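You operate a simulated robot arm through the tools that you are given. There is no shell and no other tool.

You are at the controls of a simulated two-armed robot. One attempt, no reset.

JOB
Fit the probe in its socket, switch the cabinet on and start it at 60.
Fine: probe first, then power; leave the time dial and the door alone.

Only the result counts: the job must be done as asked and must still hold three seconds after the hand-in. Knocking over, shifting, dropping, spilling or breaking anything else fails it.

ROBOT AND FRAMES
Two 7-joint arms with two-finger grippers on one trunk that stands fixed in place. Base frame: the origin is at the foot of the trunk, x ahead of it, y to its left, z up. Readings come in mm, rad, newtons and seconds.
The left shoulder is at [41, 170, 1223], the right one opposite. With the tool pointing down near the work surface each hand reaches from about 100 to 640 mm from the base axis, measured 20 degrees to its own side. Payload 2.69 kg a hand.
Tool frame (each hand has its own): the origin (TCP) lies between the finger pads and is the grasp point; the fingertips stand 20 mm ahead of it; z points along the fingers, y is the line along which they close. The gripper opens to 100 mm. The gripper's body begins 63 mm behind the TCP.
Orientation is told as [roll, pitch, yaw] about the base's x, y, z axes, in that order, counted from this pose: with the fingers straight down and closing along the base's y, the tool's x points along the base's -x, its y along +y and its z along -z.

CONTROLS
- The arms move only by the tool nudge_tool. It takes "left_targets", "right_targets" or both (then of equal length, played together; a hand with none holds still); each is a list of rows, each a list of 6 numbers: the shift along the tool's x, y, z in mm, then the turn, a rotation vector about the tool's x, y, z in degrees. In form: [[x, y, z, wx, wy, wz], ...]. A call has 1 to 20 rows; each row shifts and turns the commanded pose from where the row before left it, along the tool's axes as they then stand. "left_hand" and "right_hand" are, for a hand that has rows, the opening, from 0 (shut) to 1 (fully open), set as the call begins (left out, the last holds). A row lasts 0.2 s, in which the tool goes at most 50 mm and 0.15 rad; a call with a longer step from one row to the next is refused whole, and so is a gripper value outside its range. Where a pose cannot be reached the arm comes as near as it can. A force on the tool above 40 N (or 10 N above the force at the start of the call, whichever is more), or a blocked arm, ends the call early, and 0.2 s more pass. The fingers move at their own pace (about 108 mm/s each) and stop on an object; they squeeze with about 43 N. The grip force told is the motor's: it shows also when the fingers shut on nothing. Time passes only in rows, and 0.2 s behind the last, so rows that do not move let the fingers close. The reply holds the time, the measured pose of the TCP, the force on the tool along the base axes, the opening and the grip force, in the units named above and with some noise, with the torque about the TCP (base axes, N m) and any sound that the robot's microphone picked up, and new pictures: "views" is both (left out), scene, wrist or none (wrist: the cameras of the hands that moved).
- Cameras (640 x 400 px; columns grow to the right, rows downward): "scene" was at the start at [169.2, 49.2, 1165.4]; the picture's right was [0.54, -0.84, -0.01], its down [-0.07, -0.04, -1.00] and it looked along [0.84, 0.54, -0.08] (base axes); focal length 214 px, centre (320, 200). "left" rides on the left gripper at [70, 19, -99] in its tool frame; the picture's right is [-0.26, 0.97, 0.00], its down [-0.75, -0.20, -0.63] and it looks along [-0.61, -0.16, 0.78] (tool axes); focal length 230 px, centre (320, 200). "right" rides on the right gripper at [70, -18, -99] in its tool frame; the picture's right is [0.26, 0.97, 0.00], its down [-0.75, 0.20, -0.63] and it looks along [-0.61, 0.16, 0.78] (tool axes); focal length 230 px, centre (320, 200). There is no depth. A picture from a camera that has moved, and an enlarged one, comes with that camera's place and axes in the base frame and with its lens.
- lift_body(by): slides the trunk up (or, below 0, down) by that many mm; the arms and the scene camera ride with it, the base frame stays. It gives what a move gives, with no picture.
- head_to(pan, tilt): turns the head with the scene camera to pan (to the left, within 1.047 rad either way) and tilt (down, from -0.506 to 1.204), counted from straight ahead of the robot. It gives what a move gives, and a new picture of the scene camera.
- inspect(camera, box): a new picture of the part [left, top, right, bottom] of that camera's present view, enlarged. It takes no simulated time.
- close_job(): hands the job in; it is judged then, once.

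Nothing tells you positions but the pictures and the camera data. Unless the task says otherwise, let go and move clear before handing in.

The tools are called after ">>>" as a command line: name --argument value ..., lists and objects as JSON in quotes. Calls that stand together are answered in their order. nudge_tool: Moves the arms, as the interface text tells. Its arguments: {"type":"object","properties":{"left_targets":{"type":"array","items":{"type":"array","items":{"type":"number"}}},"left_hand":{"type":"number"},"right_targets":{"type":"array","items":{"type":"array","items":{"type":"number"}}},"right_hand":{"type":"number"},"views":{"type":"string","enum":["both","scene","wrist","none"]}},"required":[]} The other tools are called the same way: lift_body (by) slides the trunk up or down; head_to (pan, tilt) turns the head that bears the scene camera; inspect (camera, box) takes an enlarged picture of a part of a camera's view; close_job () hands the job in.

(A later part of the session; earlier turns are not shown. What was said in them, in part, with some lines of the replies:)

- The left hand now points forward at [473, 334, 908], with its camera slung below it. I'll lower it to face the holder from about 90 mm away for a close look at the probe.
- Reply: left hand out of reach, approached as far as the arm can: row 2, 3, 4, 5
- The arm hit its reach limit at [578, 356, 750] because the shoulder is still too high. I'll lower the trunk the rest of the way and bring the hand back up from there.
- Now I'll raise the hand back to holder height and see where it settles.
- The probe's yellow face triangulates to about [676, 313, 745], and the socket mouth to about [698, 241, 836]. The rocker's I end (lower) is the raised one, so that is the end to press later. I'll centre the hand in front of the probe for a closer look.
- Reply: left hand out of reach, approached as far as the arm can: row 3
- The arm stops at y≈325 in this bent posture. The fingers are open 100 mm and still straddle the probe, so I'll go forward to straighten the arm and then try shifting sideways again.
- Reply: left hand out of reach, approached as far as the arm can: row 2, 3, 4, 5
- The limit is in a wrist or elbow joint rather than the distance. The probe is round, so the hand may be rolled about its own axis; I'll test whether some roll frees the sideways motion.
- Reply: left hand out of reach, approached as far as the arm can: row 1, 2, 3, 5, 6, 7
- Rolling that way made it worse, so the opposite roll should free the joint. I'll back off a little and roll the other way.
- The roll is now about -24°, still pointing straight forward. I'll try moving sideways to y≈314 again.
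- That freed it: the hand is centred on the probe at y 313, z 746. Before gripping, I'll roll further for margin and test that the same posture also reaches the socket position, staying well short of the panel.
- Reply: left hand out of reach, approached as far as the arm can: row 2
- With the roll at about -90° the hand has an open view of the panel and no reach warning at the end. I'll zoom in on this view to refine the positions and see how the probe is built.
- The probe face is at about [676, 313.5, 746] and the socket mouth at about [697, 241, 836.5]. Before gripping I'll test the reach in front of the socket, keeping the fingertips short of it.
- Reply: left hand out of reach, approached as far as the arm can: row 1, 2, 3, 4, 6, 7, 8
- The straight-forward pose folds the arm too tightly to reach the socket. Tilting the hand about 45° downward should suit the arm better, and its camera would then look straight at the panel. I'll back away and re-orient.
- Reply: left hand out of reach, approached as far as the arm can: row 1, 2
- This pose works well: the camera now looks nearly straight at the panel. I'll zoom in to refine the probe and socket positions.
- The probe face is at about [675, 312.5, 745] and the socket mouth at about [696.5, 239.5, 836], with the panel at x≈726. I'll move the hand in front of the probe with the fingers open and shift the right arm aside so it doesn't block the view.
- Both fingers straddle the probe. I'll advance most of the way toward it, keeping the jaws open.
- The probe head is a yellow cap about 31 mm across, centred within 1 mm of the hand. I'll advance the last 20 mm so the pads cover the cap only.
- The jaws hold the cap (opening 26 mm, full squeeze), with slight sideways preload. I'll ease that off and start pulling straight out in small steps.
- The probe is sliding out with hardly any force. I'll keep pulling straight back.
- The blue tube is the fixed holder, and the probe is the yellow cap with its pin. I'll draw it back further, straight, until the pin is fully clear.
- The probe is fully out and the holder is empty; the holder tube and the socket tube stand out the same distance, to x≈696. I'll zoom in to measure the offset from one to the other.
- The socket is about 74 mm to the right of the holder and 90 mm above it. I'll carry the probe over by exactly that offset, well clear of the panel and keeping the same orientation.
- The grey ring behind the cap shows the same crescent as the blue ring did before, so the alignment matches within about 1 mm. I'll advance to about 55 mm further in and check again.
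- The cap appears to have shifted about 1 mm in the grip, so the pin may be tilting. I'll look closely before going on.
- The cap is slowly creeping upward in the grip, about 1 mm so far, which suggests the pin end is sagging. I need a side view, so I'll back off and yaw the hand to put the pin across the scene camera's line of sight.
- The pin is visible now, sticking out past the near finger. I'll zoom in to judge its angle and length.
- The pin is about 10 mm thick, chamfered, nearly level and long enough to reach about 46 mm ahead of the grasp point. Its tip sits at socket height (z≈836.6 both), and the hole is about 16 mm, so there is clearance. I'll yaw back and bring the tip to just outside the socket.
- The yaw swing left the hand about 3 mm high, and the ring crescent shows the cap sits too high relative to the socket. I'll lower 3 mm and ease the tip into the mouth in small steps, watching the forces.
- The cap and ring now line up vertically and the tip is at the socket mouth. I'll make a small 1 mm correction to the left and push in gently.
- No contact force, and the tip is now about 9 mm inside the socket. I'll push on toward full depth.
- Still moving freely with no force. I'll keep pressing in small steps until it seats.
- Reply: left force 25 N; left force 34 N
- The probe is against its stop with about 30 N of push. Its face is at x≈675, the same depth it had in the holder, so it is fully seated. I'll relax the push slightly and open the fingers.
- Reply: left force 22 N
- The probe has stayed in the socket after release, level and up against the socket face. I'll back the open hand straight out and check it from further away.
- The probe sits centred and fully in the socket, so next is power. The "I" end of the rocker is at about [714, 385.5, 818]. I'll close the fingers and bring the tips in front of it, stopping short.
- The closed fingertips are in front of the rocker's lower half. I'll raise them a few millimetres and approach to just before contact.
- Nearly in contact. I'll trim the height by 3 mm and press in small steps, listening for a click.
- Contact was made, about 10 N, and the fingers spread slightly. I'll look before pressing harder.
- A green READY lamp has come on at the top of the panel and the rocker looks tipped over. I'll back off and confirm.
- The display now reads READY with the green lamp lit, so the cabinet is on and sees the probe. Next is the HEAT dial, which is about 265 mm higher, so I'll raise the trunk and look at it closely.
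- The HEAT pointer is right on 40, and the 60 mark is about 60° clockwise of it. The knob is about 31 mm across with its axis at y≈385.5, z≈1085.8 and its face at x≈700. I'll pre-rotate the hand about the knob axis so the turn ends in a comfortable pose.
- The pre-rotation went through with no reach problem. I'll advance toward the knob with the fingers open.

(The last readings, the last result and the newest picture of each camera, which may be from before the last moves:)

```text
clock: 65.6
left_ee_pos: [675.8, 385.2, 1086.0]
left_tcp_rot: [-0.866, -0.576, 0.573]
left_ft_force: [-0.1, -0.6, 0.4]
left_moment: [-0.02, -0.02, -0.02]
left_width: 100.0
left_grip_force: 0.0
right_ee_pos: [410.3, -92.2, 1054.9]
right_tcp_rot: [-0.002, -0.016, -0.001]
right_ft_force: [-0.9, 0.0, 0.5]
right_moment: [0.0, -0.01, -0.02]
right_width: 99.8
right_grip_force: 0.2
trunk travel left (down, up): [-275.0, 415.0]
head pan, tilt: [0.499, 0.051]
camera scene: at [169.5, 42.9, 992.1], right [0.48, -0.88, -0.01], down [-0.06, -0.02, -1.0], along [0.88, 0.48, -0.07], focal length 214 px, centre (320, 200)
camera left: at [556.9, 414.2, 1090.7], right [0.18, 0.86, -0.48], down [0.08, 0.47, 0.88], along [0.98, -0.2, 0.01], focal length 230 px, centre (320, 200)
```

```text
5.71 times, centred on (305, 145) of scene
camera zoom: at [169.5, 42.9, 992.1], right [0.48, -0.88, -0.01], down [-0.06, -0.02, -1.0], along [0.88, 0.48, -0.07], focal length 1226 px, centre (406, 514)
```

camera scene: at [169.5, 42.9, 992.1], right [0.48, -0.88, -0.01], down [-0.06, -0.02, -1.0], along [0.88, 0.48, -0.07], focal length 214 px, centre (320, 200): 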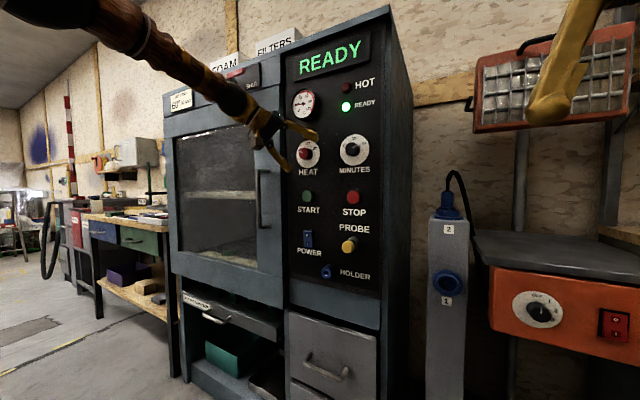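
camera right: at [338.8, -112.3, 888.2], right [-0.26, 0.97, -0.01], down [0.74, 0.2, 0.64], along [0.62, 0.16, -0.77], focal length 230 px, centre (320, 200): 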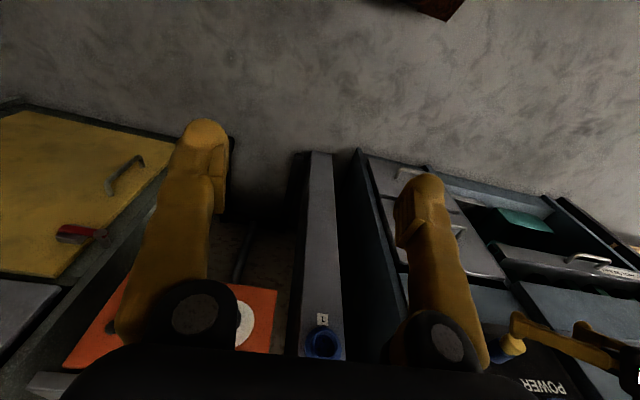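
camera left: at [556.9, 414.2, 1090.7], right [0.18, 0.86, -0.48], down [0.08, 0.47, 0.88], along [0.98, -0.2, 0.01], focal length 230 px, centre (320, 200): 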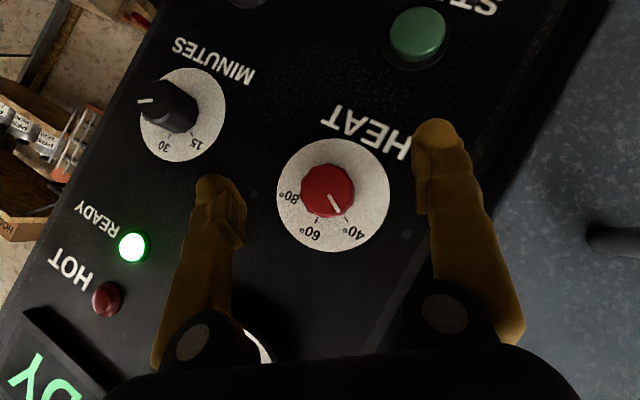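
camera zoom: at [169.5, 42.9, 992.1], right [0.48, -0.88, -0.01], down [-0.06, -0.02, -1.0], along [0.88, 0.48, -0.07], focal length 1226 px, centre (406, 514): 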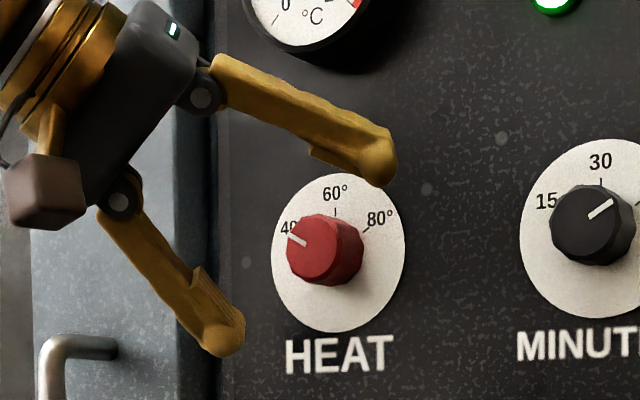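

The hand is centred on the knob axis within half a millimetre. I'll advance the last 22 mm and close on the knob.

>>> nudge_tool --left_targets '[[-7.75, 0.3, 7.8, 0, 0, 0], [-7.75, 0, 7.8, 0, 0, 0], [0, 0, 0, 0, 0, 0]]' --views "none"

>>> nudge_tool --left_targets '[[0, 0, 0, 0, 0, 0], [0, 0, 0, 0, 0, 0], [0, 0, 0, 0, 0, 0]]' --left_hand 0 --views "both"

>>> inspect --camera "left" --box '[260, 120, 420, 260]'

>>> inspect --camera "scene" --box '[270, 110, 340, 180]'

```text
clock: 66.4
left_ee_pos: [698.2, 386.3, 1086.6]
left_tcp_rot: [-0.866, -0.576, 0.57]
left_ft_force: [-0.4, -0.5, 0.8]
left_moment: [0.0, 0.03, -0.01]
left_width: 99.8
left_grip_force: 0.1
right_ee_pos: [409.4, -92.9, 1055.5]
right_tcp_rot: [0.0, -0.015, 0.0]
right_ft_force: [0.2, 0.2, -0.1]
right_moment: [0.02, -0.01, 0.01]
right_width: 100.2
right_grip_force: 0.0
trunk travel left (down, up): [-275.0, 415.0]
head pan, tilt: [0.499, 0.051]
```

```text
clock: 67.2
left_ee_pos: [698.7, 385.4, 1087.4]
left_tcp_rot: [-0.866, -0.576, 0.57]
left_ft_force: [-1.0, -1.0, 0.7]
left_moment: [-0.02, 0.1, -0.12]
left_width: 32.4
left_grip_force: 45.4
right_ee_pos: [410.8, -91.6, 1055.4]
right_tcp_rot: [-0.001, -0.016, -0.001]
right_ft_force: [-0.2, 0.5, 0.7]
right_moment: [-0.01, 0.02, -0.03]
right_width: 100.0
right_grip_force: 0.0
trunk travel left (down, up): [-275.0, 415.0]
head pan, tilt: [0.499, 0.051]
camera scene: at [169.5, 42.9, 992.1], right [0.48, -0.88, -0.01], down [-0.06, -0.02, -1.0], along [0.88, 0.48, -0.07], focal length 214 px, centre (320, 200)
camera left: at [580.1, 414.6, 1091.4], right [0.18, 0.86, -0.48], down [0.08, 0.47, 0.88], along [0.98, -0.2, 0.01], focal length 230 px, centre (320, 200)
```

scene: 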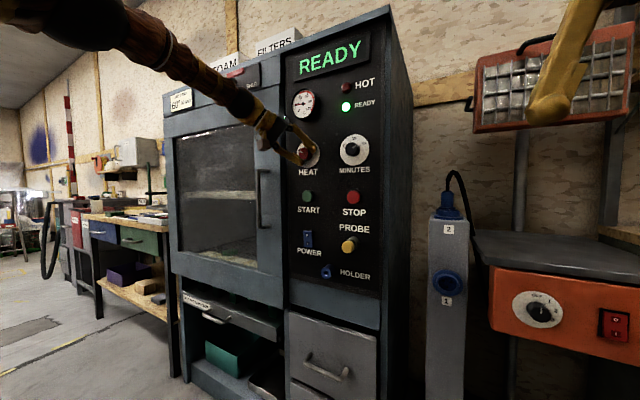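
left: 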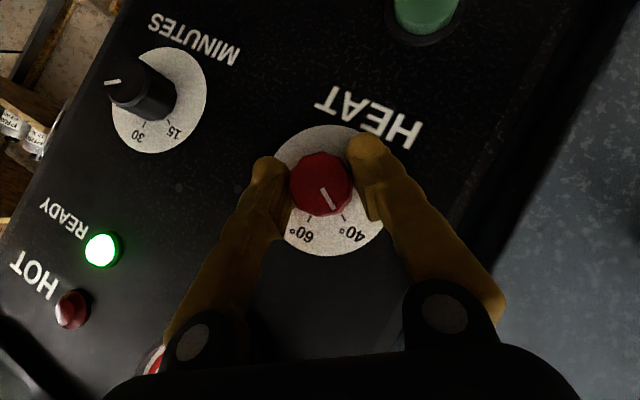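

```text
2.86 times, centred on (340, 190) of left
camera zoom: at [580.1, 414.6, 1091.4], right [0.18, 0.86, -0.48], down [0.08, 0.47, 0.88], along [0.98, -0.2, 0.01], focal length 657 px, centre (263, 229)
```

zoom: 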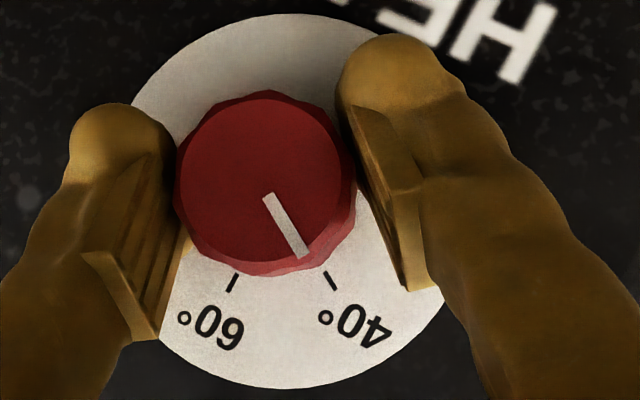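

```text
5.71 times, centred on (305, 145) of scene
camera zoom: at [169.5, 42.9, 992.1], right [0.48, -0.88, -0.01], down [-0.06, -0.02, -1.0], along [0.88, 0.48, -0.07], focal length 1226 px, centre (406, 514)
```

zoom: 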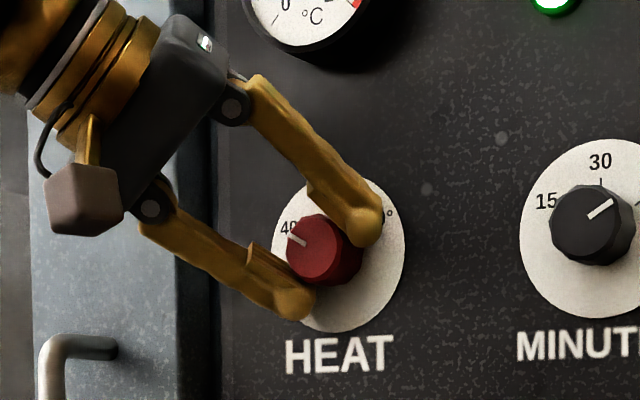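

The knob is gripped firmly at 32 mm. I'll turn it clockwise about its axis by 40° and look.

>>> nudge_tool --left_targets '[[0, 0, 0, -5.64, 0, 5.67], [0, 0, 0, -5.64, 0, 5.67], [0, 0, 0, -5.64, 0, 5.67], [0, 0, 0, -5.64, 0, 5.67], [0, 0, 0, -5.64, 0, 5.67], [0, 0, 0, 0, 0, 0]]' --views "both"

>>> inspect --camera "left" --box '[260, 120, 420, 260]'

>>> inspect --camera "scene" --box '[270, 110, 340, 180]'

```text
clock: 68.6
left_ee_pos: [698.5, 384.9, 1088.2]
left_tcp_rot: [0.011, -0.788, -0.006]
left_ft_force: [10.4, -7.8, 7.0]
left_moment: [-0.03, -0.56, 0.02]
left_width: 32.3
left_grip_force: 45.0
right_ee_pos: [410.5, -93.7, 1054.4]
right_tcp_rot: [0.001, -0.016, 0.0]
right_ft_force: [0.4, 1.0, 0.0]
right_moment: [0.01, 0.01, 0.01]
right_width: 99.9
right_grip_force: 0.1
trunk travel left (down, up): [-275.0, 415.0]
head pan, tilt: [0.499, 0.051]
camera scene: at [170.2, 41.7, 992.0], right [0.48, -0.88, -0.01], down [-0.06, -0.02, -1.0], along [0.88, 0.48, -0.07], focal length 214 px, centre (320, 200)
camera left: at [580.0, 404.0, 1108.4], right [0.18, 0.97, 0.19], down [0.08, -0.21, 0.97], along [0.98, -0.16, -0.12], focal length 230 px, centre (320, 200)
```

scene: 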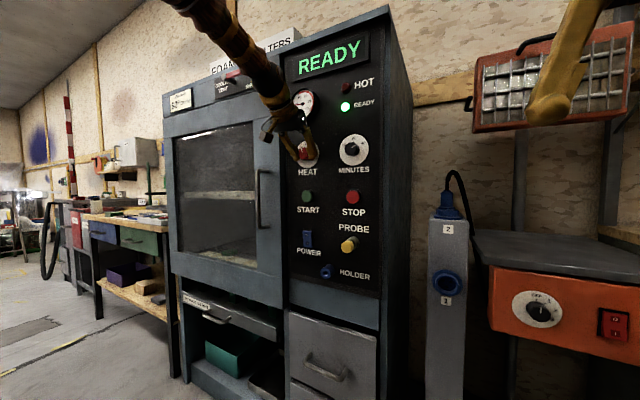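
left: 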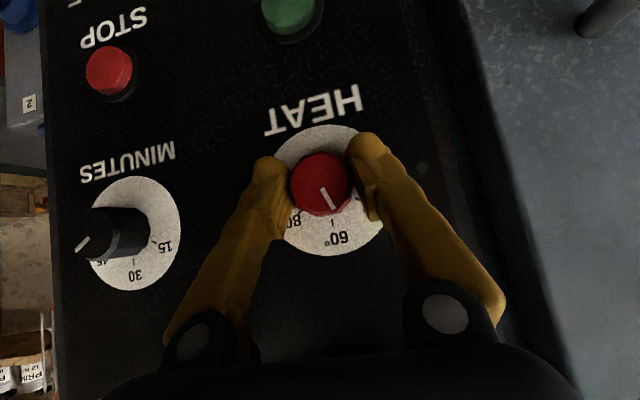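

```text
2.86 times, centred on (340, 190) of left
camera zoom: at [580.0, 404.0, 1108.4], right [0.18, 0.97, 0.19], down [0.08, -0.21, 0.97], along [0.98, -0.16, -0.12], focal length 657 px, centre (263, 229)
```

zoom: 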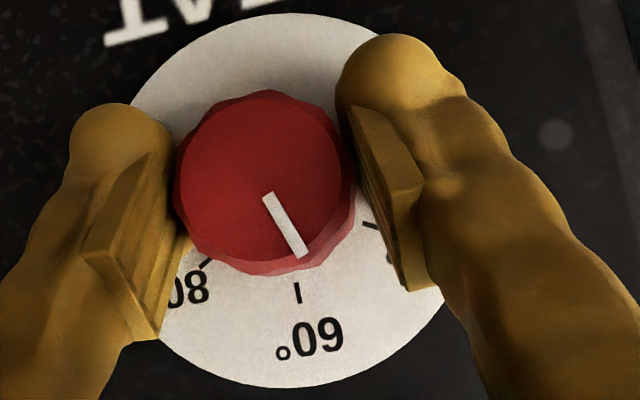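

```text
5.71 times, centred on (305, 145) of scene
camera zoom: at [170.2, 41.7, 992.0], right [0.48, -0.88, -0.01], down [-0.06, -0.02, -1.0], along [0.88, 0.48, -0.07], focal length 1226 px, centre (406, 514)
```

zoom: 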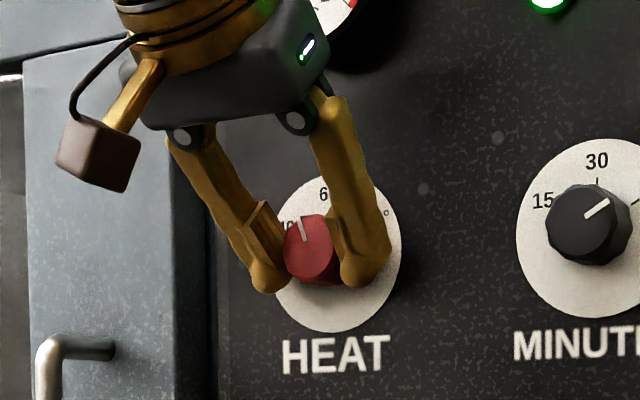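

The knob followed the hand and the pointer is about two-thirds of the way. I'll turn another 21° to bring it to 60.

>>> nudge_tool --left_targets '[[0, 0, 0, -4.94, 0, 4.96], [0, 0, 0, -4.94, 0, 4.96], [0, 0, 0, -4.94, 0, 4.96], [0, 0, 0, 0, 0, 0]]' --views "both"

>>> inspect --camera "left" --box '[260, 120, 420, 260]'

>>> inspect --camera "scene" --box '[270, 110, 340, 180]'

```text
clock: 69.6
left_ee_pos: [697.5, 384.0, 1087.0]
left_tcp_rot: [0.51, -0.721, -0.354]
left_ft_force: [14.0, -12.3, 10.9]
left_moment: [-0.02, -0.39, -0.18]
left_width: 32.3
left_grip_force: 45.3
right_ee_pos: [410.3, -94.4, 1055.6]
right_tcp_rot: [-0.001, -0.017, 0.0]
right_ft_force: [0.4, -0.4, 0.5]
right_moment: [0.01, 0.02, 0.0]
right_width: 100.1
right_grip_force: 0.1
trunk travel left (down, up): [-275.0, 415.0]
head pan, tilt: [0.499, 0.051]
camera scene: at [170.3, 41.0, 992.1], right [0.48, -0.88, -0.01], down [-0.06, -0.02, -1.0], along [0.88, 0.48, -0.07], focal length 214 px, centre (320, 200)
camera left: at [579.9, 394.5, 1113.4], right [0.18, 0.83, 0.52], down [0.08, -0.54, 0.83], along [0.98, -0.11, -0.17], focal length 230 px, centre (320, 200)
```

scene: 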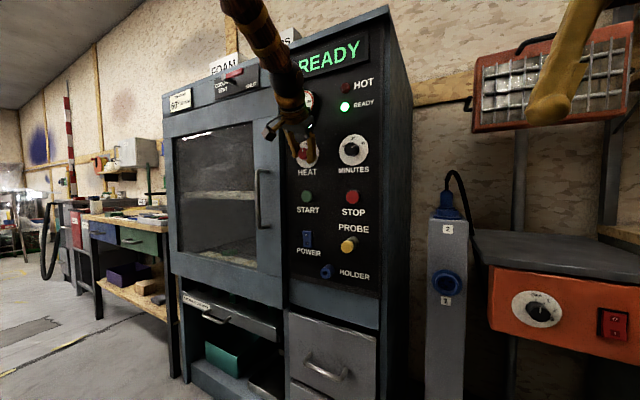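
left: 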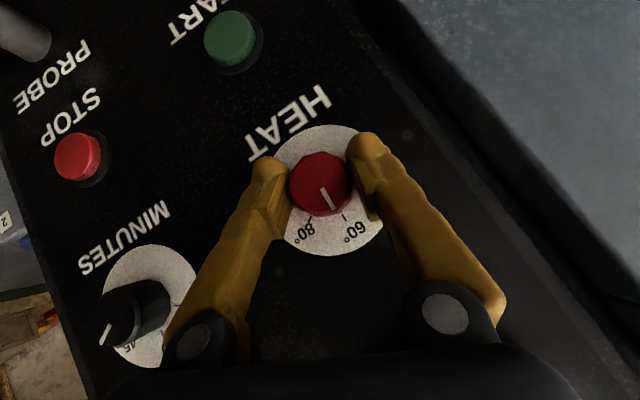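

```text
2.86 times, centred on (340, 190) of left
camera zoom: at [579.9, 394.5, 1113.4], right [0.18, 0.83, 0.52], down [0.08, -0.54, 0.83], along [0.98, -0.11, -0.17], focal length 657 px, centre (263, 229)
```

zoom: 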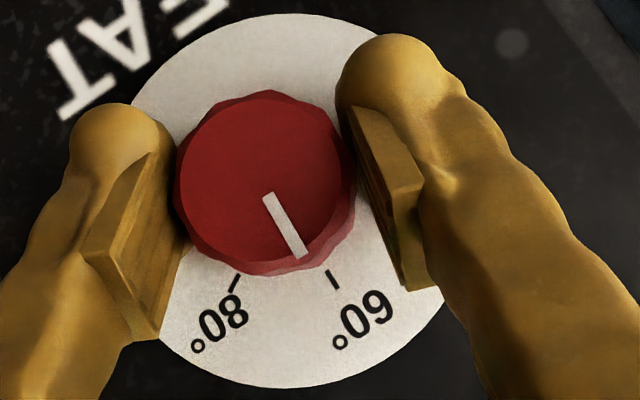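

```text
5.71 times, centred on (305, 145) of scene
camera zoom: at [170.3, 41.0, 992.1], right [0.48, -0.88, -0.01], down [-0.06, -0.02, -1.0], along [0.88, 0.48, -0.07], focal length 1226 px, centre (406, 514)
```

zoom: 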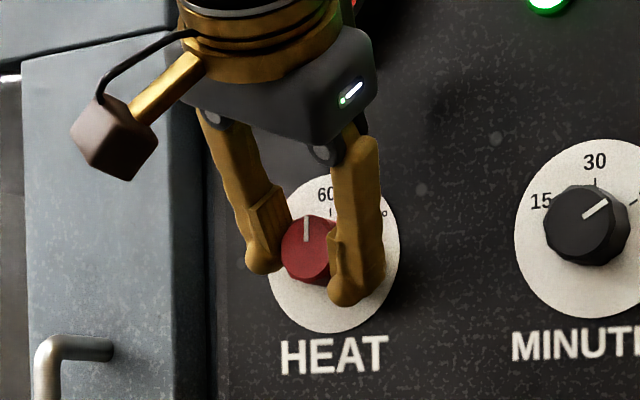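

The pointer now looks to be on the 60 mark. I'll zoom in for a finer check before letting go.

>>> inspect --camera "scene" --box '[296, 128, 322, 150]'

>>> inspect --camera "left" --box '[300, 170, 370, 230]'

```text
16.00 times, centred on (309, 139) of scene
camera zoom: at [170.3, 41.0, 992.1], right [0.48, -0.88, -0.01], down [-0.06, -0.02, -1.0], along [0.88, 0.48, -0.07], focal length 3432 px, centre (496, 1176)
```

zoom: 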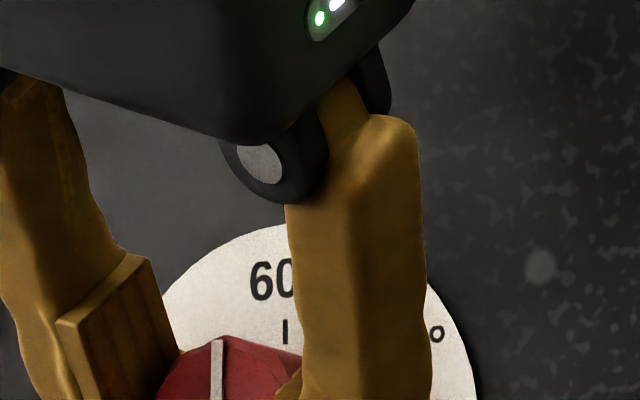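

```text
6.67 times, centred on (335, 200) of left
camera zoom: at [579.9, 394.5, 1113.4], right [0.18, 0.83, 0.52], down [0.08, -0.54, 0.83], along [0.98, -0.11, -0.17], focal length 1534 px, centre (220, 200)
```

zoom: 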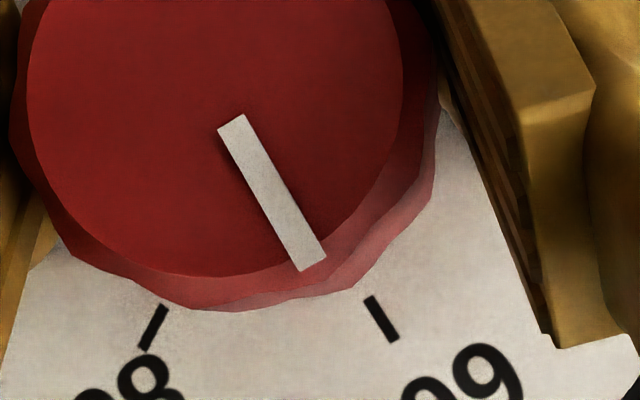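

>>> inspect --camera "scene" --box '[297, 138, 319, 156]'

```text
16.00 times, centred on (308, 147) of scene
camera zoom: at [170.3, 41.0, 992.1], right [0.48, -0.88, -0.01], down [-0.06, -0.02, -1.0], along [0.88, 0.48, -0.07], focal length 3432 px, centre (512, 1048)
```

zoom: 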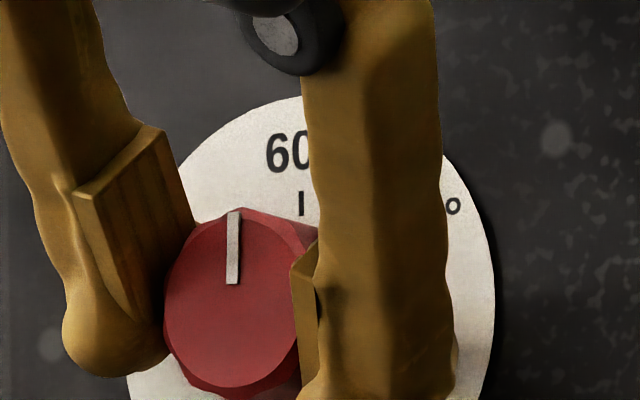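

The pointer reads within about 2° of the 60 mark, which is under 1 °C. I'll release and back off to check it with a clear view.

>>> nudge_tool --left_targets '[[0, 0, 0, 0, 0, 0], [0, 0, 0, 0, 0, 0], [0, 0, 0, 0, 0, 0]]' --left_hand 1 --views "none"

>>> nudge_tool --left_targets '[[10.6, 0, -10.6, 0, 0, 0], [14.1, 0, -14.1, 0, 0, 0], [14.1, 0, -14.1, 0, 0, 0], [14.1, 0, -14.1, 0, 0, 0], [0, 0, 0, 0, 0, 0]]' --views "both"

>>> inspect --camera "left" --box '[290, 150, 380, 240]'

>>> inspect --camera "scene" --box '[290, 130, 330, 175]'

```text
clock: 70.4
left_ee_pos: [696.4, 387.4, 1084.4]
left_tcp_rot: [0.505, -0.72, -0.346]
left_ft_force: [-0.5, 0.4, -0.4]
left_moment: [0.01, 0.02, 0.0]
left_width: 99.8
left_grip_force: 0.2
right_ee_pos: [409.8, -92.5, 1055.7]
right_tcp_rot: [-0.002, -0.016, 0.0]
right_ft_force: [-1.1, 0.7, -0.2]
right_moment: [-0.01, -0.02, 0.01]
right_width: 99.9
right_grip_force: 0.1
trunk travel left (down, up): [-275.0, 415.0]
head pan, tilt: [0.499, 0.051]
```

```text
clock: 71.6
left_ee_pos: [621.4, 385.1, 1085.1]
left_tcp_rot: [0.503, -0.723, -0.347]
left_ft_force: [0.6, 0.2, 0.7]
left_moment: [-0.02, 0.02, -0.02]
left_width: 100.1
left_grip_force: 0.0
right_ee_pos: [410.2, -92.7, 1054.5]
right_tcp_rot: [-0.002, -0.016, -0.001]
right_ft_force: [0.4, -0.5, 0.4]
right_moment: [-0.02, 0.02, -0.02]
right_width: 99.9
right_grip_force: 0.0
trunk travel left (down, up): [-275.0, 415.0]
head pan, tilt: [0.499, 0.051]
camera scene: at [169.8, 43.0, 992.0], right [0.48, -0.88, -0.01], down [-0.06, -0.02, -1.0], along [0.88, 0.48, -0.07], focal length 214 px, centre (320, 200)
camera left: at [502.7, 396.8, 1112.1], right [0.18, 0.83, 0.52], down [0.09, -0.54, 0.84], along [0.98, -0.11, -0.17], focal length 230 px, centre (320, 200)
```

scene: 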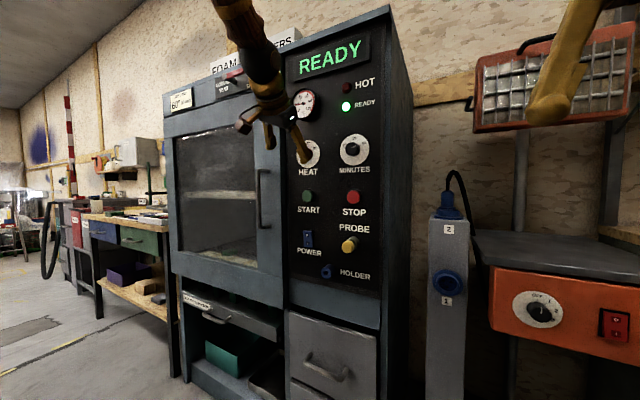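
left: 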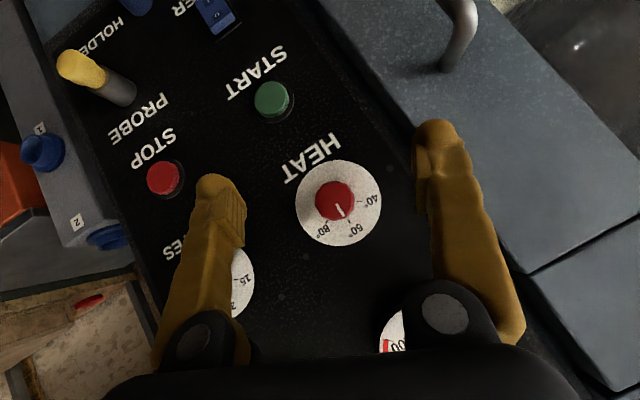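

```text
4.44 times, centred on (335, 195) of left
camera zoom: at [502.7, 396.8, 1112.1], right [0.18, 0.83, 0.52], down [0.09, -0.54, 0.84], along [0.98, -0.11, -0.17], focal length 1022 px, centre (253, 222)
```

zoom: 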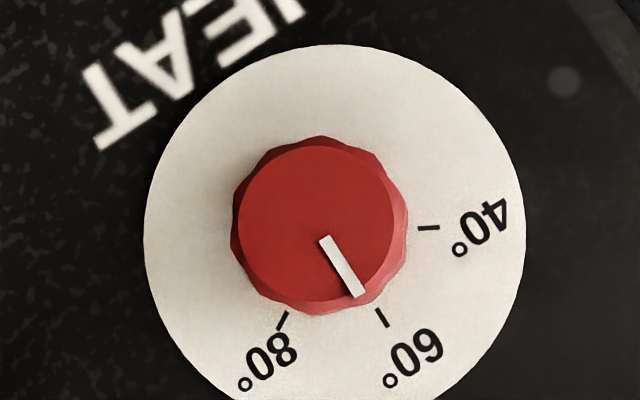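

```text
8.89 times, centred on (310, 152) of scene
camera zoom: at [169.8, 43.0, 992.0], right [0.48, -0.88, -0.01], down [-0.06, -0.02, -1.0], along [0.88, 0.48, -0.07], focal length 1906 px, centre (409, 622)
```

zoom: 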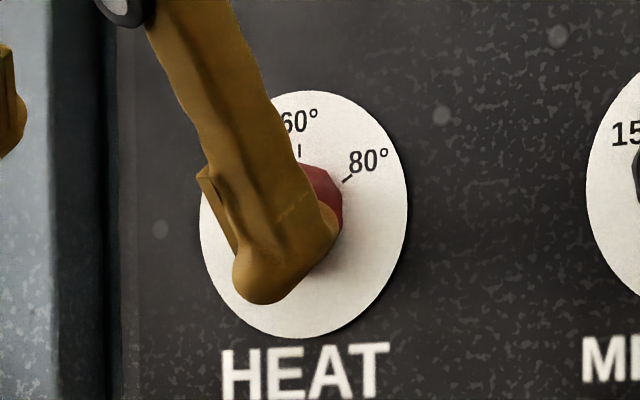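

Worked out from the tick marks, the pointer now stands straight up on 60 (within about 1°). Now for START: I'll straighten the hand, close the fingers and lower the trunk to the START height.

>>> nudge_tool --left_targets '[[0, 0, 0, 4.94, 0, -4.96], [0, 0, 0, 4.94, 0, -4.96], [0, 0, 0, 4.94, 0, -4.96], [0, 0, 0, 0, 0, 0]]' --left_hand 0 --views "none"

>>> lift_body --by -120

>>> nudge_tool --left_targets '[[0, 0, 0, 0, 0, 0]]' --views "both"

>>> inspect --camera "left" --box '[230, 100, 410, 300]'

>>> inspect --camera "scene" --box '[280, 60, 390, 190]'

```text
clock: 72.6
left_ee_pos: [621.9, 386.4, 1086.6]
left_tcp_rot: [0.005, -0.788, 0.0]
left_ft_force: [0.5, -0.3, -0.6]
left_moment: [-0.01, -0.04, 0.03]
left_width: 0.0
left_grip_force: 29.7
right_ee_pos: [410.6, -93.2, 1054.5]
right_tcp_rot: [-0.002, -0.017, 0.0]
right_ft_force: [-0.3, -0.4, 0.5]
right_moment: [0.01, 0.0, -0.01]
right_width: 99.9
right_grip_force: 0.0
trunk travel left (down, up): [-275.0, 415.0]
head pan, tilt: [0.499, 0.051]
```

```text
clock: 74.1
left_ee_pos: [620.7, 385.4, 966.1]
left_tcp_rot: [0.008, -0.787, -0.002]
left_ft_force: [0.4, 0.4, -0.3]
left_moment: [0.0, 0.03, -0.01]
left_width: 0.0
left_grip_force: 29.7
right_ee_pos: [410.0, -92.3, 935.7]
right_tcp_rot: [-0.002, -0.016, 0.0]
right_ft_force: [0.4, 0.6, 0.4]
right_moment: [0.03, 0.02, 0.0]
right_width: 100.1
right_grip_force: 0.0
trunk travel left (down, up): [-155.0, 535.0]
head pan, tilt: [0.499, 0.051]
```

```text
clock: 74.5
left_ee_pos: [621.1, 386.2, 965.4]
left_tcp_rot: [0.008, -0.787, -0.002]
left_ft_force: [-0.3, 0.3, -0.4]
left_moment: [-0.02, 0.01, 0.01]
left_width: 0.0
left_grip_force: 28.9
right_ee_pos: [411.1, -91.9, 935.8]
right_tcp_rot: [-0.001, -0.016, 0.0]
right_ft_force: [0.3, 0.0, -0.2]
right_moment: [-0.03, -0.01, 0.0]
right_width: 100.0
right_grip_force: 0.1
trunk travel left (down, up): [-155.0, 535.0]
head pan, tilt: [0.499, 0.051]
camera scene: at [167.5, 42.9, 872.1], right [0.48, -0.88, -0.01], down [-0.06, -0.02, -1.0], along [0.88, 0.48, -0.07], focal length 214 px, centre (320, 200)
camera left: at [502.7, 405.4, 987.2], right [0.18, 0.97, 0.19], down [0.08, -0.21, 0.97], along [0.98, -0.16, -0.12], focal length 230 px, centre (320, 200)
```

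scene: 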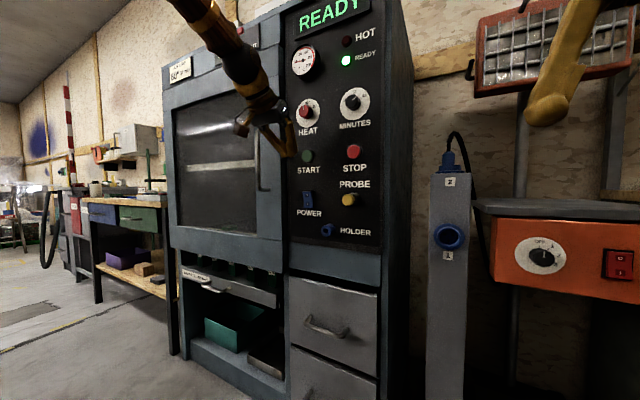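
left: 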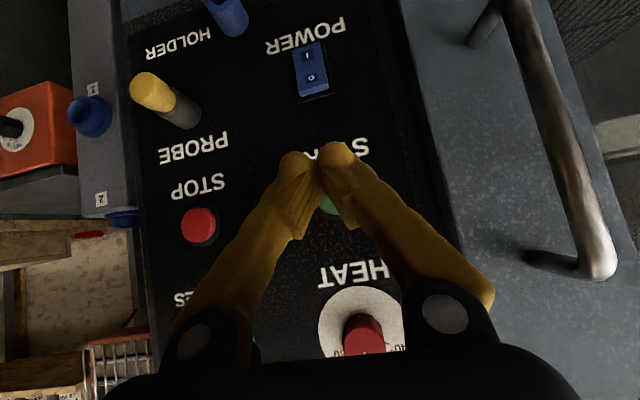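

```text
2.00 times, centred on (320, 200) of left
camera zoom: at [502.7, 405.4, 987.2], right [0.18, 0.97, 0.19], down [0.08, -0.21, 0.97], along [0.98, -0.16, -0.12], focal length 460 px, centre (320, 200)
```

zoom: 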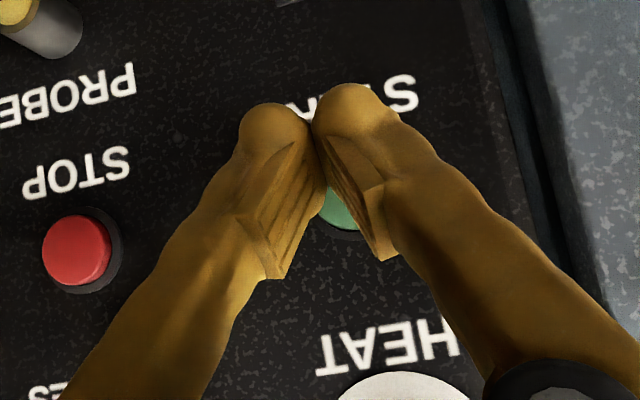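

```text
3.08 times, centred on (335, 125) of scene
camera zoom: at [167.5, 42.9, 872.1], right [0.48, -0.88, -0.01], down [-0.06, -0.02, -1.0], along [0.88, 0.48, -0.07], focal length 660 px, centre (274, 431)
```

zoom: 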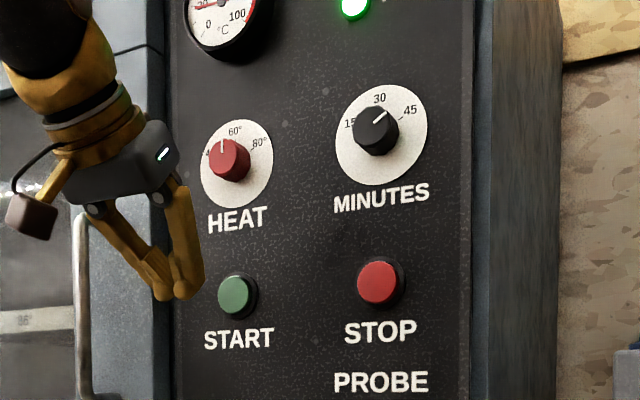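

The HEAT pointer reads 60 and the fingertips are lined up with START at about [716, 385.5, 959.5]. I'll approach it now.

>>> nudge_tool --left_targets '[[-11.3, 0, 11.3, 0, 0, 0], [-11.3, 0, 11.3, 0, 0, 0], [-11.3, 0, 11.3, 0, 0, 0], [-9.2, 0, 9.2, 0, 0, 0], [0, 0, 0, 0, 0, 0]]' --views "both"

>>> inspect --camera "scene" --box '[285, 120, 345, 180]'

>>> inspect --camera "left" --box '[250, 110, 390, 250]'

```text
clock: 75.7
left_ee_pos: [682.5, 386.1, 966.2]
left_tcp_rot: [0.008, -0.788, -0.001]
left_ft_force: [0.6, -0.2, 0.1]
left_moment: [0.02, 0.0, 0.0]
left_width: 0.1
left_grip_force: 29.6
right_ee_pos: [409.5, -92.1, 935.3]
right_tcp_rot: [-0.002, -0.015, 0.0]
right_ft_force: [-0.9, 0.3, 0.3]
right_moment: [-0.01, 0.0, -0.01]
right_width: 100.0
right_grip_force: 0.0
trunk travel left (down, up): [-155.0, 535.0]
head pan, tilt: [0.499, 0.051]
camera scene: at [167.5, 42.9, 872.1], right [0.48, -0.88, -0.01], down [-0.06, -0.02, -1.0], along [0.88, 0.48, -0.07], focal length 214 px, centre (320, 200)
camera left: at [563.6, 404.8, 987.7], right [0.18, 0.97, 0.19], down [0.09, -0.2, 0.98], along [0.98, -0.16, -0.12], focal length 230 px, centre (320, 200)
```

scene: 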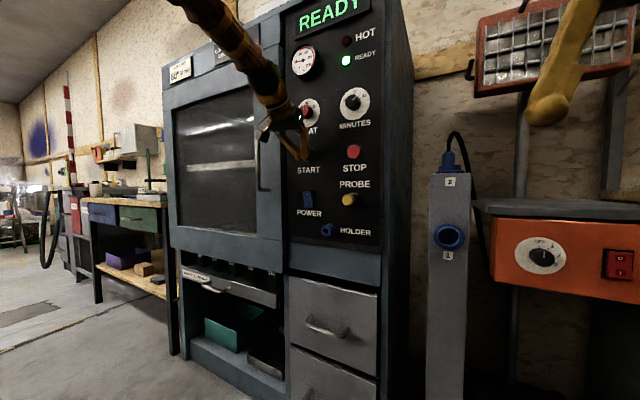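
left: 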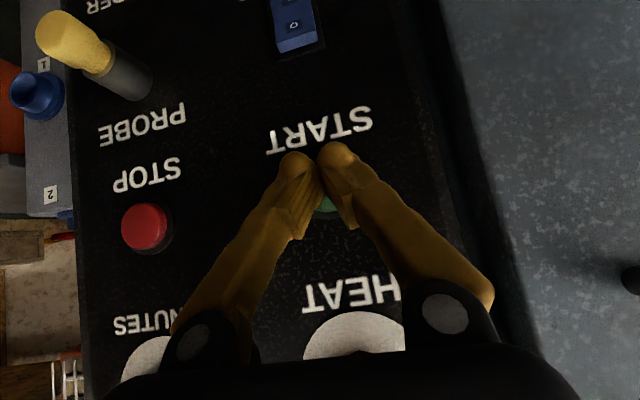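

```text
6.67 times, centred on (315, 150) of scene
camera zoom: at [167.5, 42.9, 872.1], right [0.48, -0.88, -0.01], down [-0.06, -0.02, -1.0], along [0.88, 0.48, -0.07], focal length 1430 px, centre (353, 533)
```

zoom: 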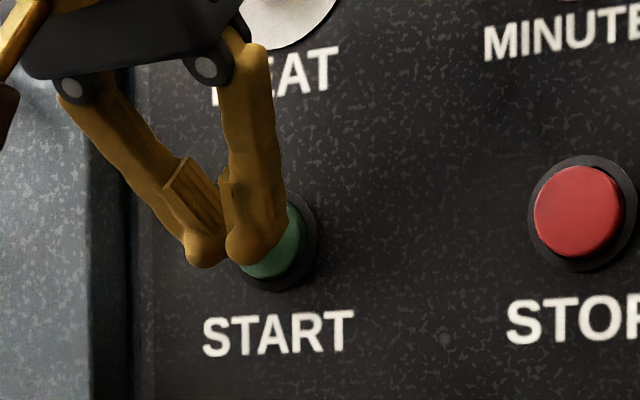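

```text
2.86 times, centred on (320, 180) of left
camera zoom: at [563.6, 404.8, 987.7], right [0.18, 0.97, 0.19], down [0.09, -0.2, 0.98], along [0.98, -0.16, -0.12], focal length 657 px, centre (320, 257)
```

zoom: 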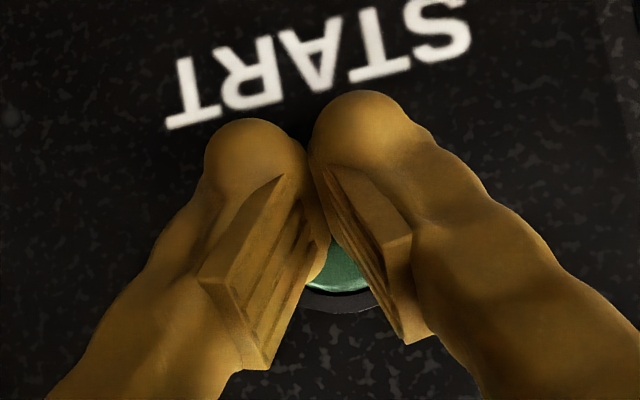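

The fingertips are just in front of the START button. I'll press in 2 mm steps.

>>> nudge_tool --left_targets '[[-1.42, 0, 1.42, 0, 0, 0], [-1.42, 0, 1.42, 0, 0, 0], [-1.42, 0, 1.42, 0, 0, 0], [-1.42, 0, 1.42, 0, 0, 0], [-1.42, 0, 1.42, 0, 0, 0], [0, 0, 0, 0, 0, 0]]' --views "scene"

```text
clock: 77.1
left_ee_pos: [691.8, 386.0, 966.9]
left_tcp_rot: [0.007, -0.788, -0.001]
left_ft_force: [-1.8, -0.4, -0.5]
left_moment: [0.02, -0.01, 0.01]
left_width: 6.0
left_grip_force: 29.5
right_ee_pos: [410.0, -91.5, 935.5]
right_tcp_rot: [-0.003, -0.017, 0.0]
right_ft_force: [-0.2, -0.1, -0.5]
right_moment: [0.03, 0.01, -0.05]
right_width: 100.1
right_grip_force: 0.0
trunk travel left (down, up): [-155.0, 535.0]
head pan, tilt: [0.499, 0.051]
heard: click
camera scene: at [167.4, 43.0, 872.1], right [0.48, -0.88, -0.01], down [-0.06, -0.02, -1.0], along [0.88, 0.48, -0.07], focal length 214 px, centre (320, 200)
```

scene: 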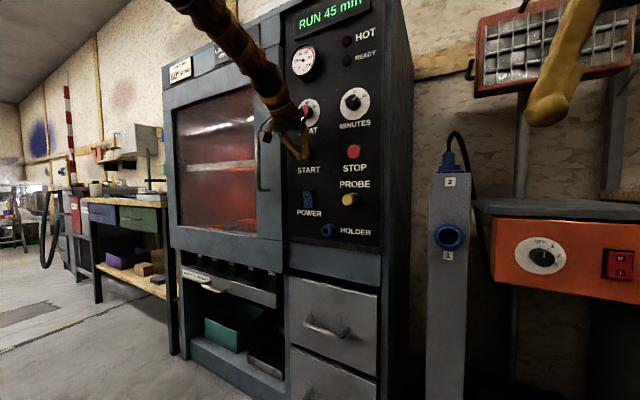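

A click, and the display reads "RUN 45 min" with the chamber glowing, so it is running with the time dial untouched. I'll back off and look over everything.

>>> nudge_tool --left_targets '[[7, 0, -7, 0, 0, 0], [10.6, 0, -10.6, 0, 0, 0], [17.7, 0, -17.7, 0, 0, 0], [21, 0, -21, 0, 0, 0], [21, 0, -21, 0, 0, 0], [21, 0, -21, 0, 0, 0], [0, 0, 0, 0, 0, 0]]' --views "wrist"

>>> head_to --pan 0.499 --tilt -0.15

>>> inspect --camera "scene" --box '[280, 20, 390, 140]'

>>> inspect --camera "scene" --box '[280, 120, 390, 240]'

>>> inspect --camera "scene" --box '[150, 40, 290, 130]'

```text
clock: 78.7
left_ee_pos: [552.3, 386.4, 964.8]
left_tcp_rot: [0.006, -0.788, -0.002]
left_ft_force: [-0.2, -0.8, 0.1]
left_moment: [0.01, -0.01, -0.02]
left_width: 0.0
left_grip_force: 29.4
right_ee_pos: [410.7, -92.4, 934.8]
right_tcp_rot: [-0.002, -0.015, -0.002]
right_ft_force: [-0.2, 0.3, -0.9]
right_moment: [0.02, 0.01, -0.02]
right_width: 100.2
right_grip_force: 0.0
trunk travel left (down, up): [-155.0, 535.0]
head pan, tilt: [0.499, 0.051]
camera left: at [434.0, 405.4, 987.2], right [0.18, 0.97, 0.19], down [0.08, -0.21, 0.97], along [0.98, -0.16, -0.12], focal length 230 px, centre (320, 200)
```

left: 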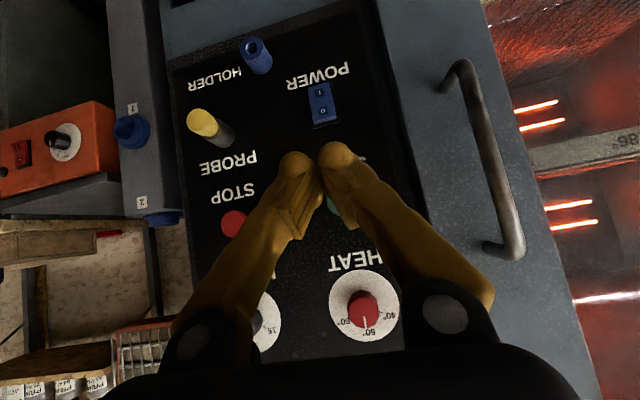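

```text
clock: 79.4
left_ee_pos: [553.3, 385.6, 966.3]
left_tcp_rot: [0.008, -0.787, -0.003]
left_ft_force: [0.3, -0.3, -0.1]
left_moment: [-0.01, -0.07, -0.01]
left_width: 0.1
left_grip_force: 29.9
right_ee_pos: [409.6, -92.6, 934.9]
right_tcp_rot: [-0.003, -0.017, 0.0]
right_ft_force: [-0.6, -1.0, -0.3]
right_moment: [0.01, 0.02, 0.02]
right_width: 99.9
right_grip_force: 0.1
trunk travel left (down, up): [-155.0, 535.0]
head pan, tilt: [0.499, -0.15]
camera scene: at [162.6, 40.1, 889.9], right [0.48, -0.88, -0.01], down [0.11, 0.07, -0.99], along [0.87, 0.47, 0.13], focal length 214 px, centre (320, 200)
```

scene: 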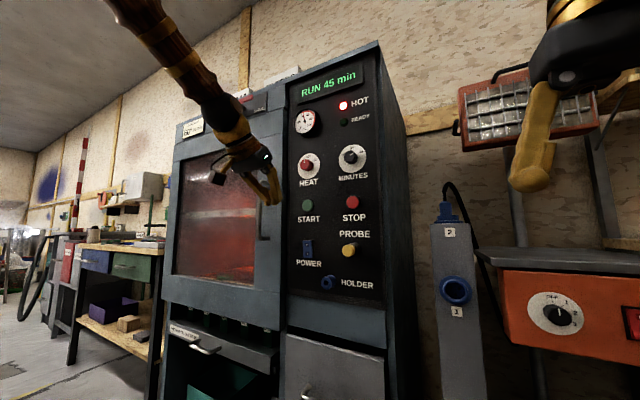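

```text
3.33 times, centred on (335, 80) of scene
camera zoom: at [162.6, 40.1, 889.9], right [0.48, -0.88, -0.01], down [0.11, 0.07, -0.99], along [0.87, 0.47, 0.13], focal length 715 px, centre (270, 600)
```

zoom: 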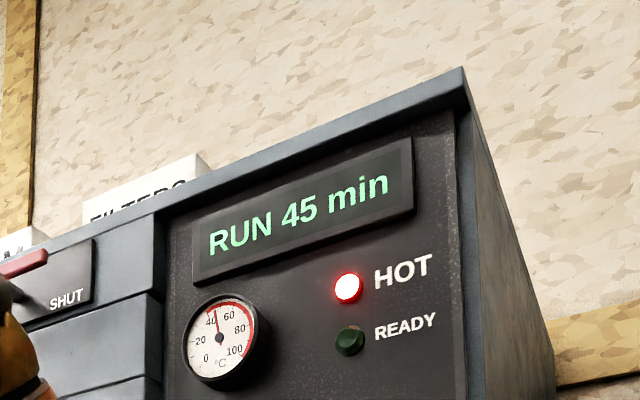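

```text
3.33 times, centred on (335, 180) of scene
camera zoom: at [162.6, 40.1, 889.9], right [0.48, -0.88, -0.01], down [0.11, 0.07, -0.99], along [0.87, 0.47, 0.13], focal length 715 px, centre (270, 267)
```

zoom: 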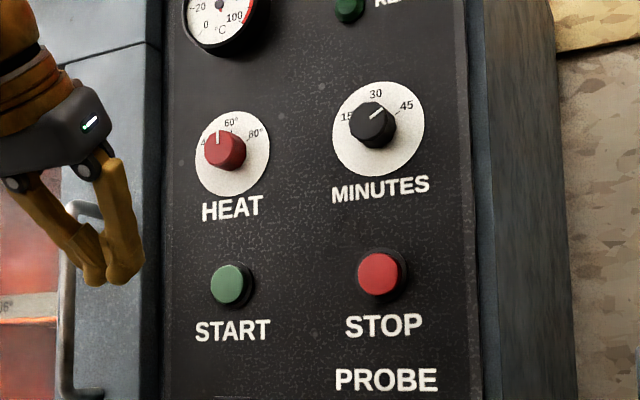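

```text
4.44 times, centred on (220, 85) of scene
camera zoom: at [162.6, 40.1, 889.9], right [0.48, -0.88, -0.01], down [0.11, 0.07, -0.99], along [0.87, 0.47, 0.13], focal length 953 px, centre (764, 711)
```

zoom: 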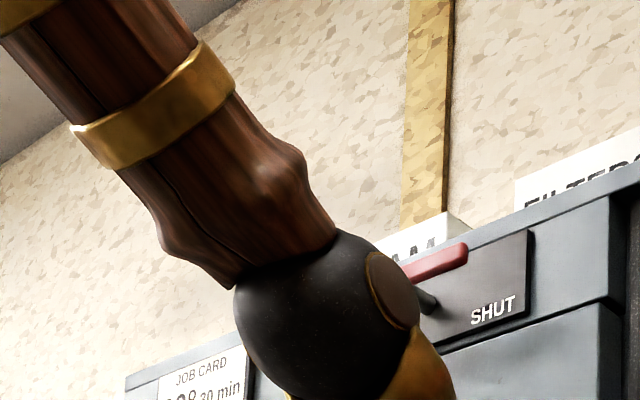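

The cabinet is running: HOT is lit, the gauge is rising and the dial is at 60. I'll move the hand further clear and watch the gauge settle before handing in.

>>> nudge_tool --left_targets '[[14, 0, -14, 0, 0, 0], [14, 0, -14, 0, 0, 0], [14, 0, -14, 0, 0, 0], [0, 0, 0, 0, 0, 0], [0, 0, 0, 0, 0, 0], [0, 0, 0, 0, 0, 0], [0, 0, 0, 0, 0, 0], [0, 0, 0, 0, 0, 0], [0, 0, 0, 0, 0, 0], [0, 0, 0, 0, 0, 0], [0, 0, 0, 0, 0, 0], [0, 0, 0, 0, 0, 0], [0, 0, 0, 0, 0, 0], [0, 0, 0, 0, 0, 0], [0, 0, 0, 0, 0, 0]]' --views "both"

>>> inspect --camera "scene" --box '[280, 60, 380, 190]'

>>> inspect --camera "scene" --box '[290, 200, 390, 300]'

>>> inspect --camera "left" --box '[150, 20, 420, 360]'

```text
clock: 82.6
left_ee_pos: [496.9, 385.0, 956.0]
left_tcp_rot: [0.007, -0.774, -0.003]
left_ft_force: [0.0, -0.9, 0.5]
left_moment: [-0.03, 0.01, 0.01]
left_width: 0.1
left_grip_force: 29.8
left hand out of reach, approached as far as the arm can: row 2
right_ee_pos: [410.2, -93.0, 935.1]
right_tcp_rot: [-0.003, -0.016, -0.001]
right_ft_force: [-0.2, -0.4, 0.2]
right_moment: [0.01, 0.0, 0.03]
right_width: 100.2
right_grip_force: 0.1
trunk travel left (down, up): [-155.0, 535.0]
head pan, tilt: [0.499, -0.15]
camera scene: at [162.6, 40.1, 889.9], right [0.48, -0.88, -0.01], down [0.11, 0.07, -0.99], along [0.87, 0.47, 0.13], focal length 214 px, centre (320, 200)
camera left: at [378.6, 404.2, 979.2], right [0.18, 0.97, 0.19], down [0.1, -0.21, 0.97], along [0.98, -0.16, -0.13], focal length 230 px, centre (320, 200)
```

scene: 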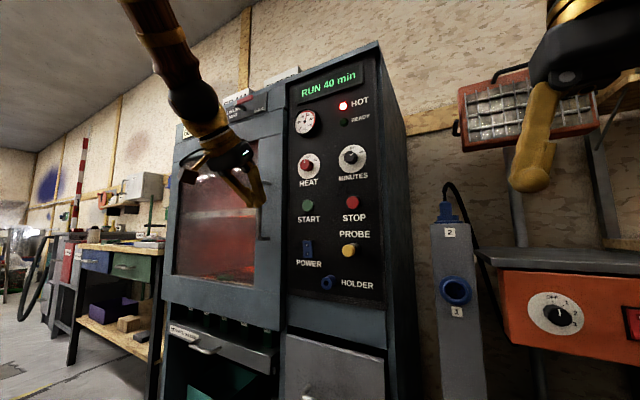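
left: 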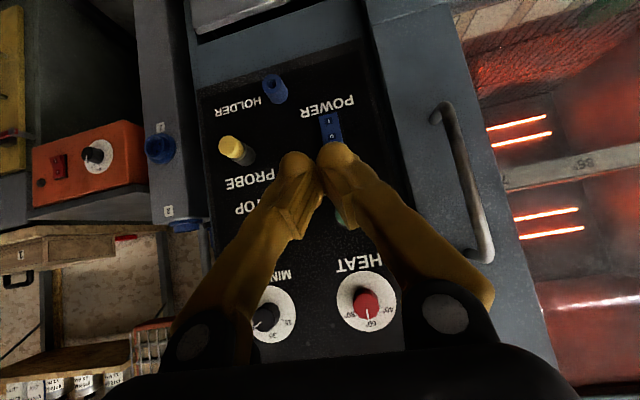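

```text
3.08 times, centred on (330, 125) of scene
camera zoom: at [162.6, 40.1, 889.9], right [0.48, -0.88, -0.01], down [0.11, 0.07, -0.99], along [0.87, 0.47, 0.13], focal length 660 px, centre (289, 431)
```

zoom: 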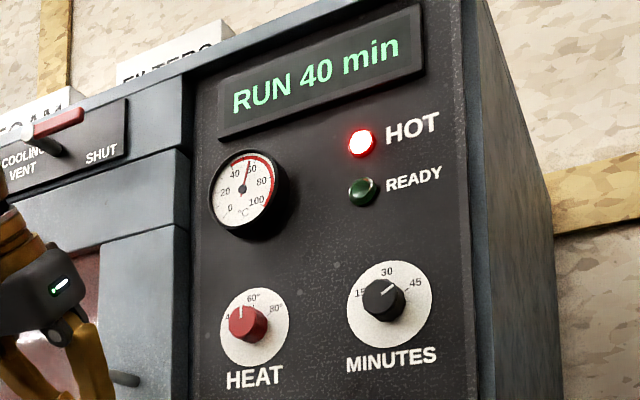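

```text
4.00 times, centred on (340, 250) of scene
camera zoom: at [162.6, 40.1, 889.9], right [0.48, -0.88, -0.01], down [0.11, 0.07, -0.99], along [0.87, 0.47, 0.13], focal length 858 px, centre (240, 0)
```

zoom: 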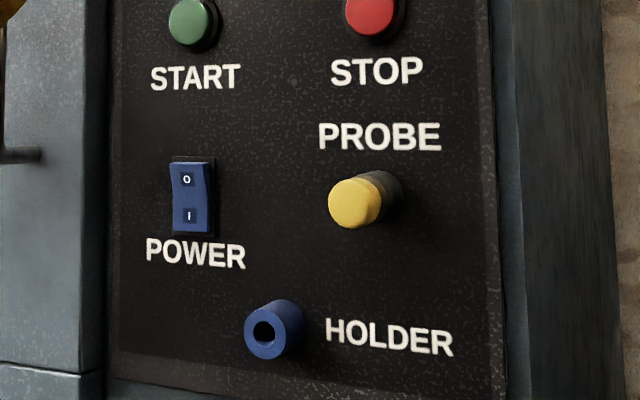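

```text
1.18 times, centred on (285, 190) of left
camera zoom: at [378.6, 404.2, 979.2], right [0.18, 0.97, 0.19], down [0.1, -0.21, 0.97], along [0.98, -0.16, -0.13], focal length 271 px, centre (361, 212)
```

zoom: 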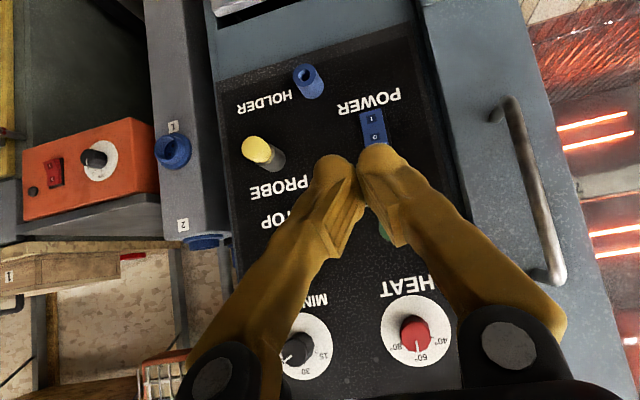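

>>> inspect --camera "scene" --box '[290, 100, 325, 185]'

>>> inspect --camera "left" --box '[330, 265, 400, 335]'

```text
4.71 times, centred on (308, 142) of scene
camera zoom: at [162.6, 40.1, 889.9], right [0.48, -0.88, -0.01], down [0.11, 0.07, -0.99], along [0.87, 0.47, 0.13], focal length 1009 px, centre (379, 471)
```

zoom: 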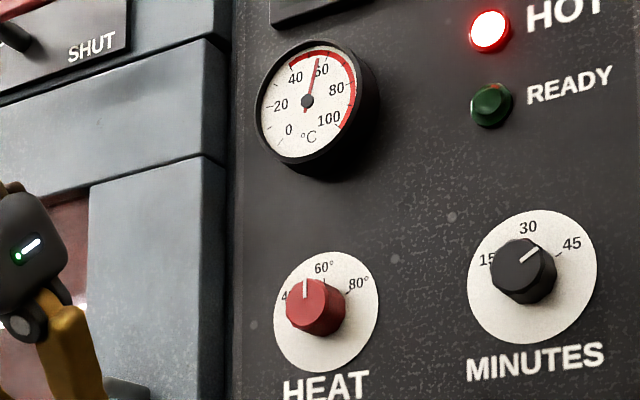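

```text
5.71 times, centred on (365, 300) of left
camera zoom: at [378.6, 404.2, 979.2], right [0.18, 0.97, 0.19], down [0.1, -0.21, 0.97], along [0.98, -0.16, -0.13], focal length 1315 px, centre (63, -371)
```

zoom: 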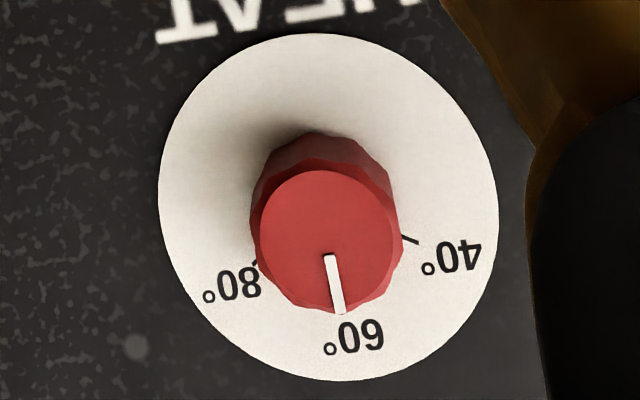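

The dial points at 60, the gauge is climbing to it, the probe is seated, the power is on and the cabinet is running. Both hands are clear and nothing else was moved, so I'm handing in.

>>> close_job

```text
The job is handed in.
```

I fitted the probe in its socket, then switched the power on, set HEAT to 60 and pressed START.

- **Running:** at hand-in the display read "RUN 40 min", counting down from 45. HOT was lit and the gauge was still climbing, at roughly 55.
- **Probe:** it was pressed in until it met its stop, at about the same depth it had in the holder, and it stayed there after I let go.
- **HEAT dial:** by my measurement the pointer is within about 1° of turn of the 60 mark, well under 1 °C.
- **Left alone:** I did not touch the time dial or the door. The job card on the cabinet says 60° for 30 min, but the time dial was already at 45, so it is running for 45.
- **Cooling vent:** I also left the cooling vent lever as it was, and did not check whether it was open or shut.
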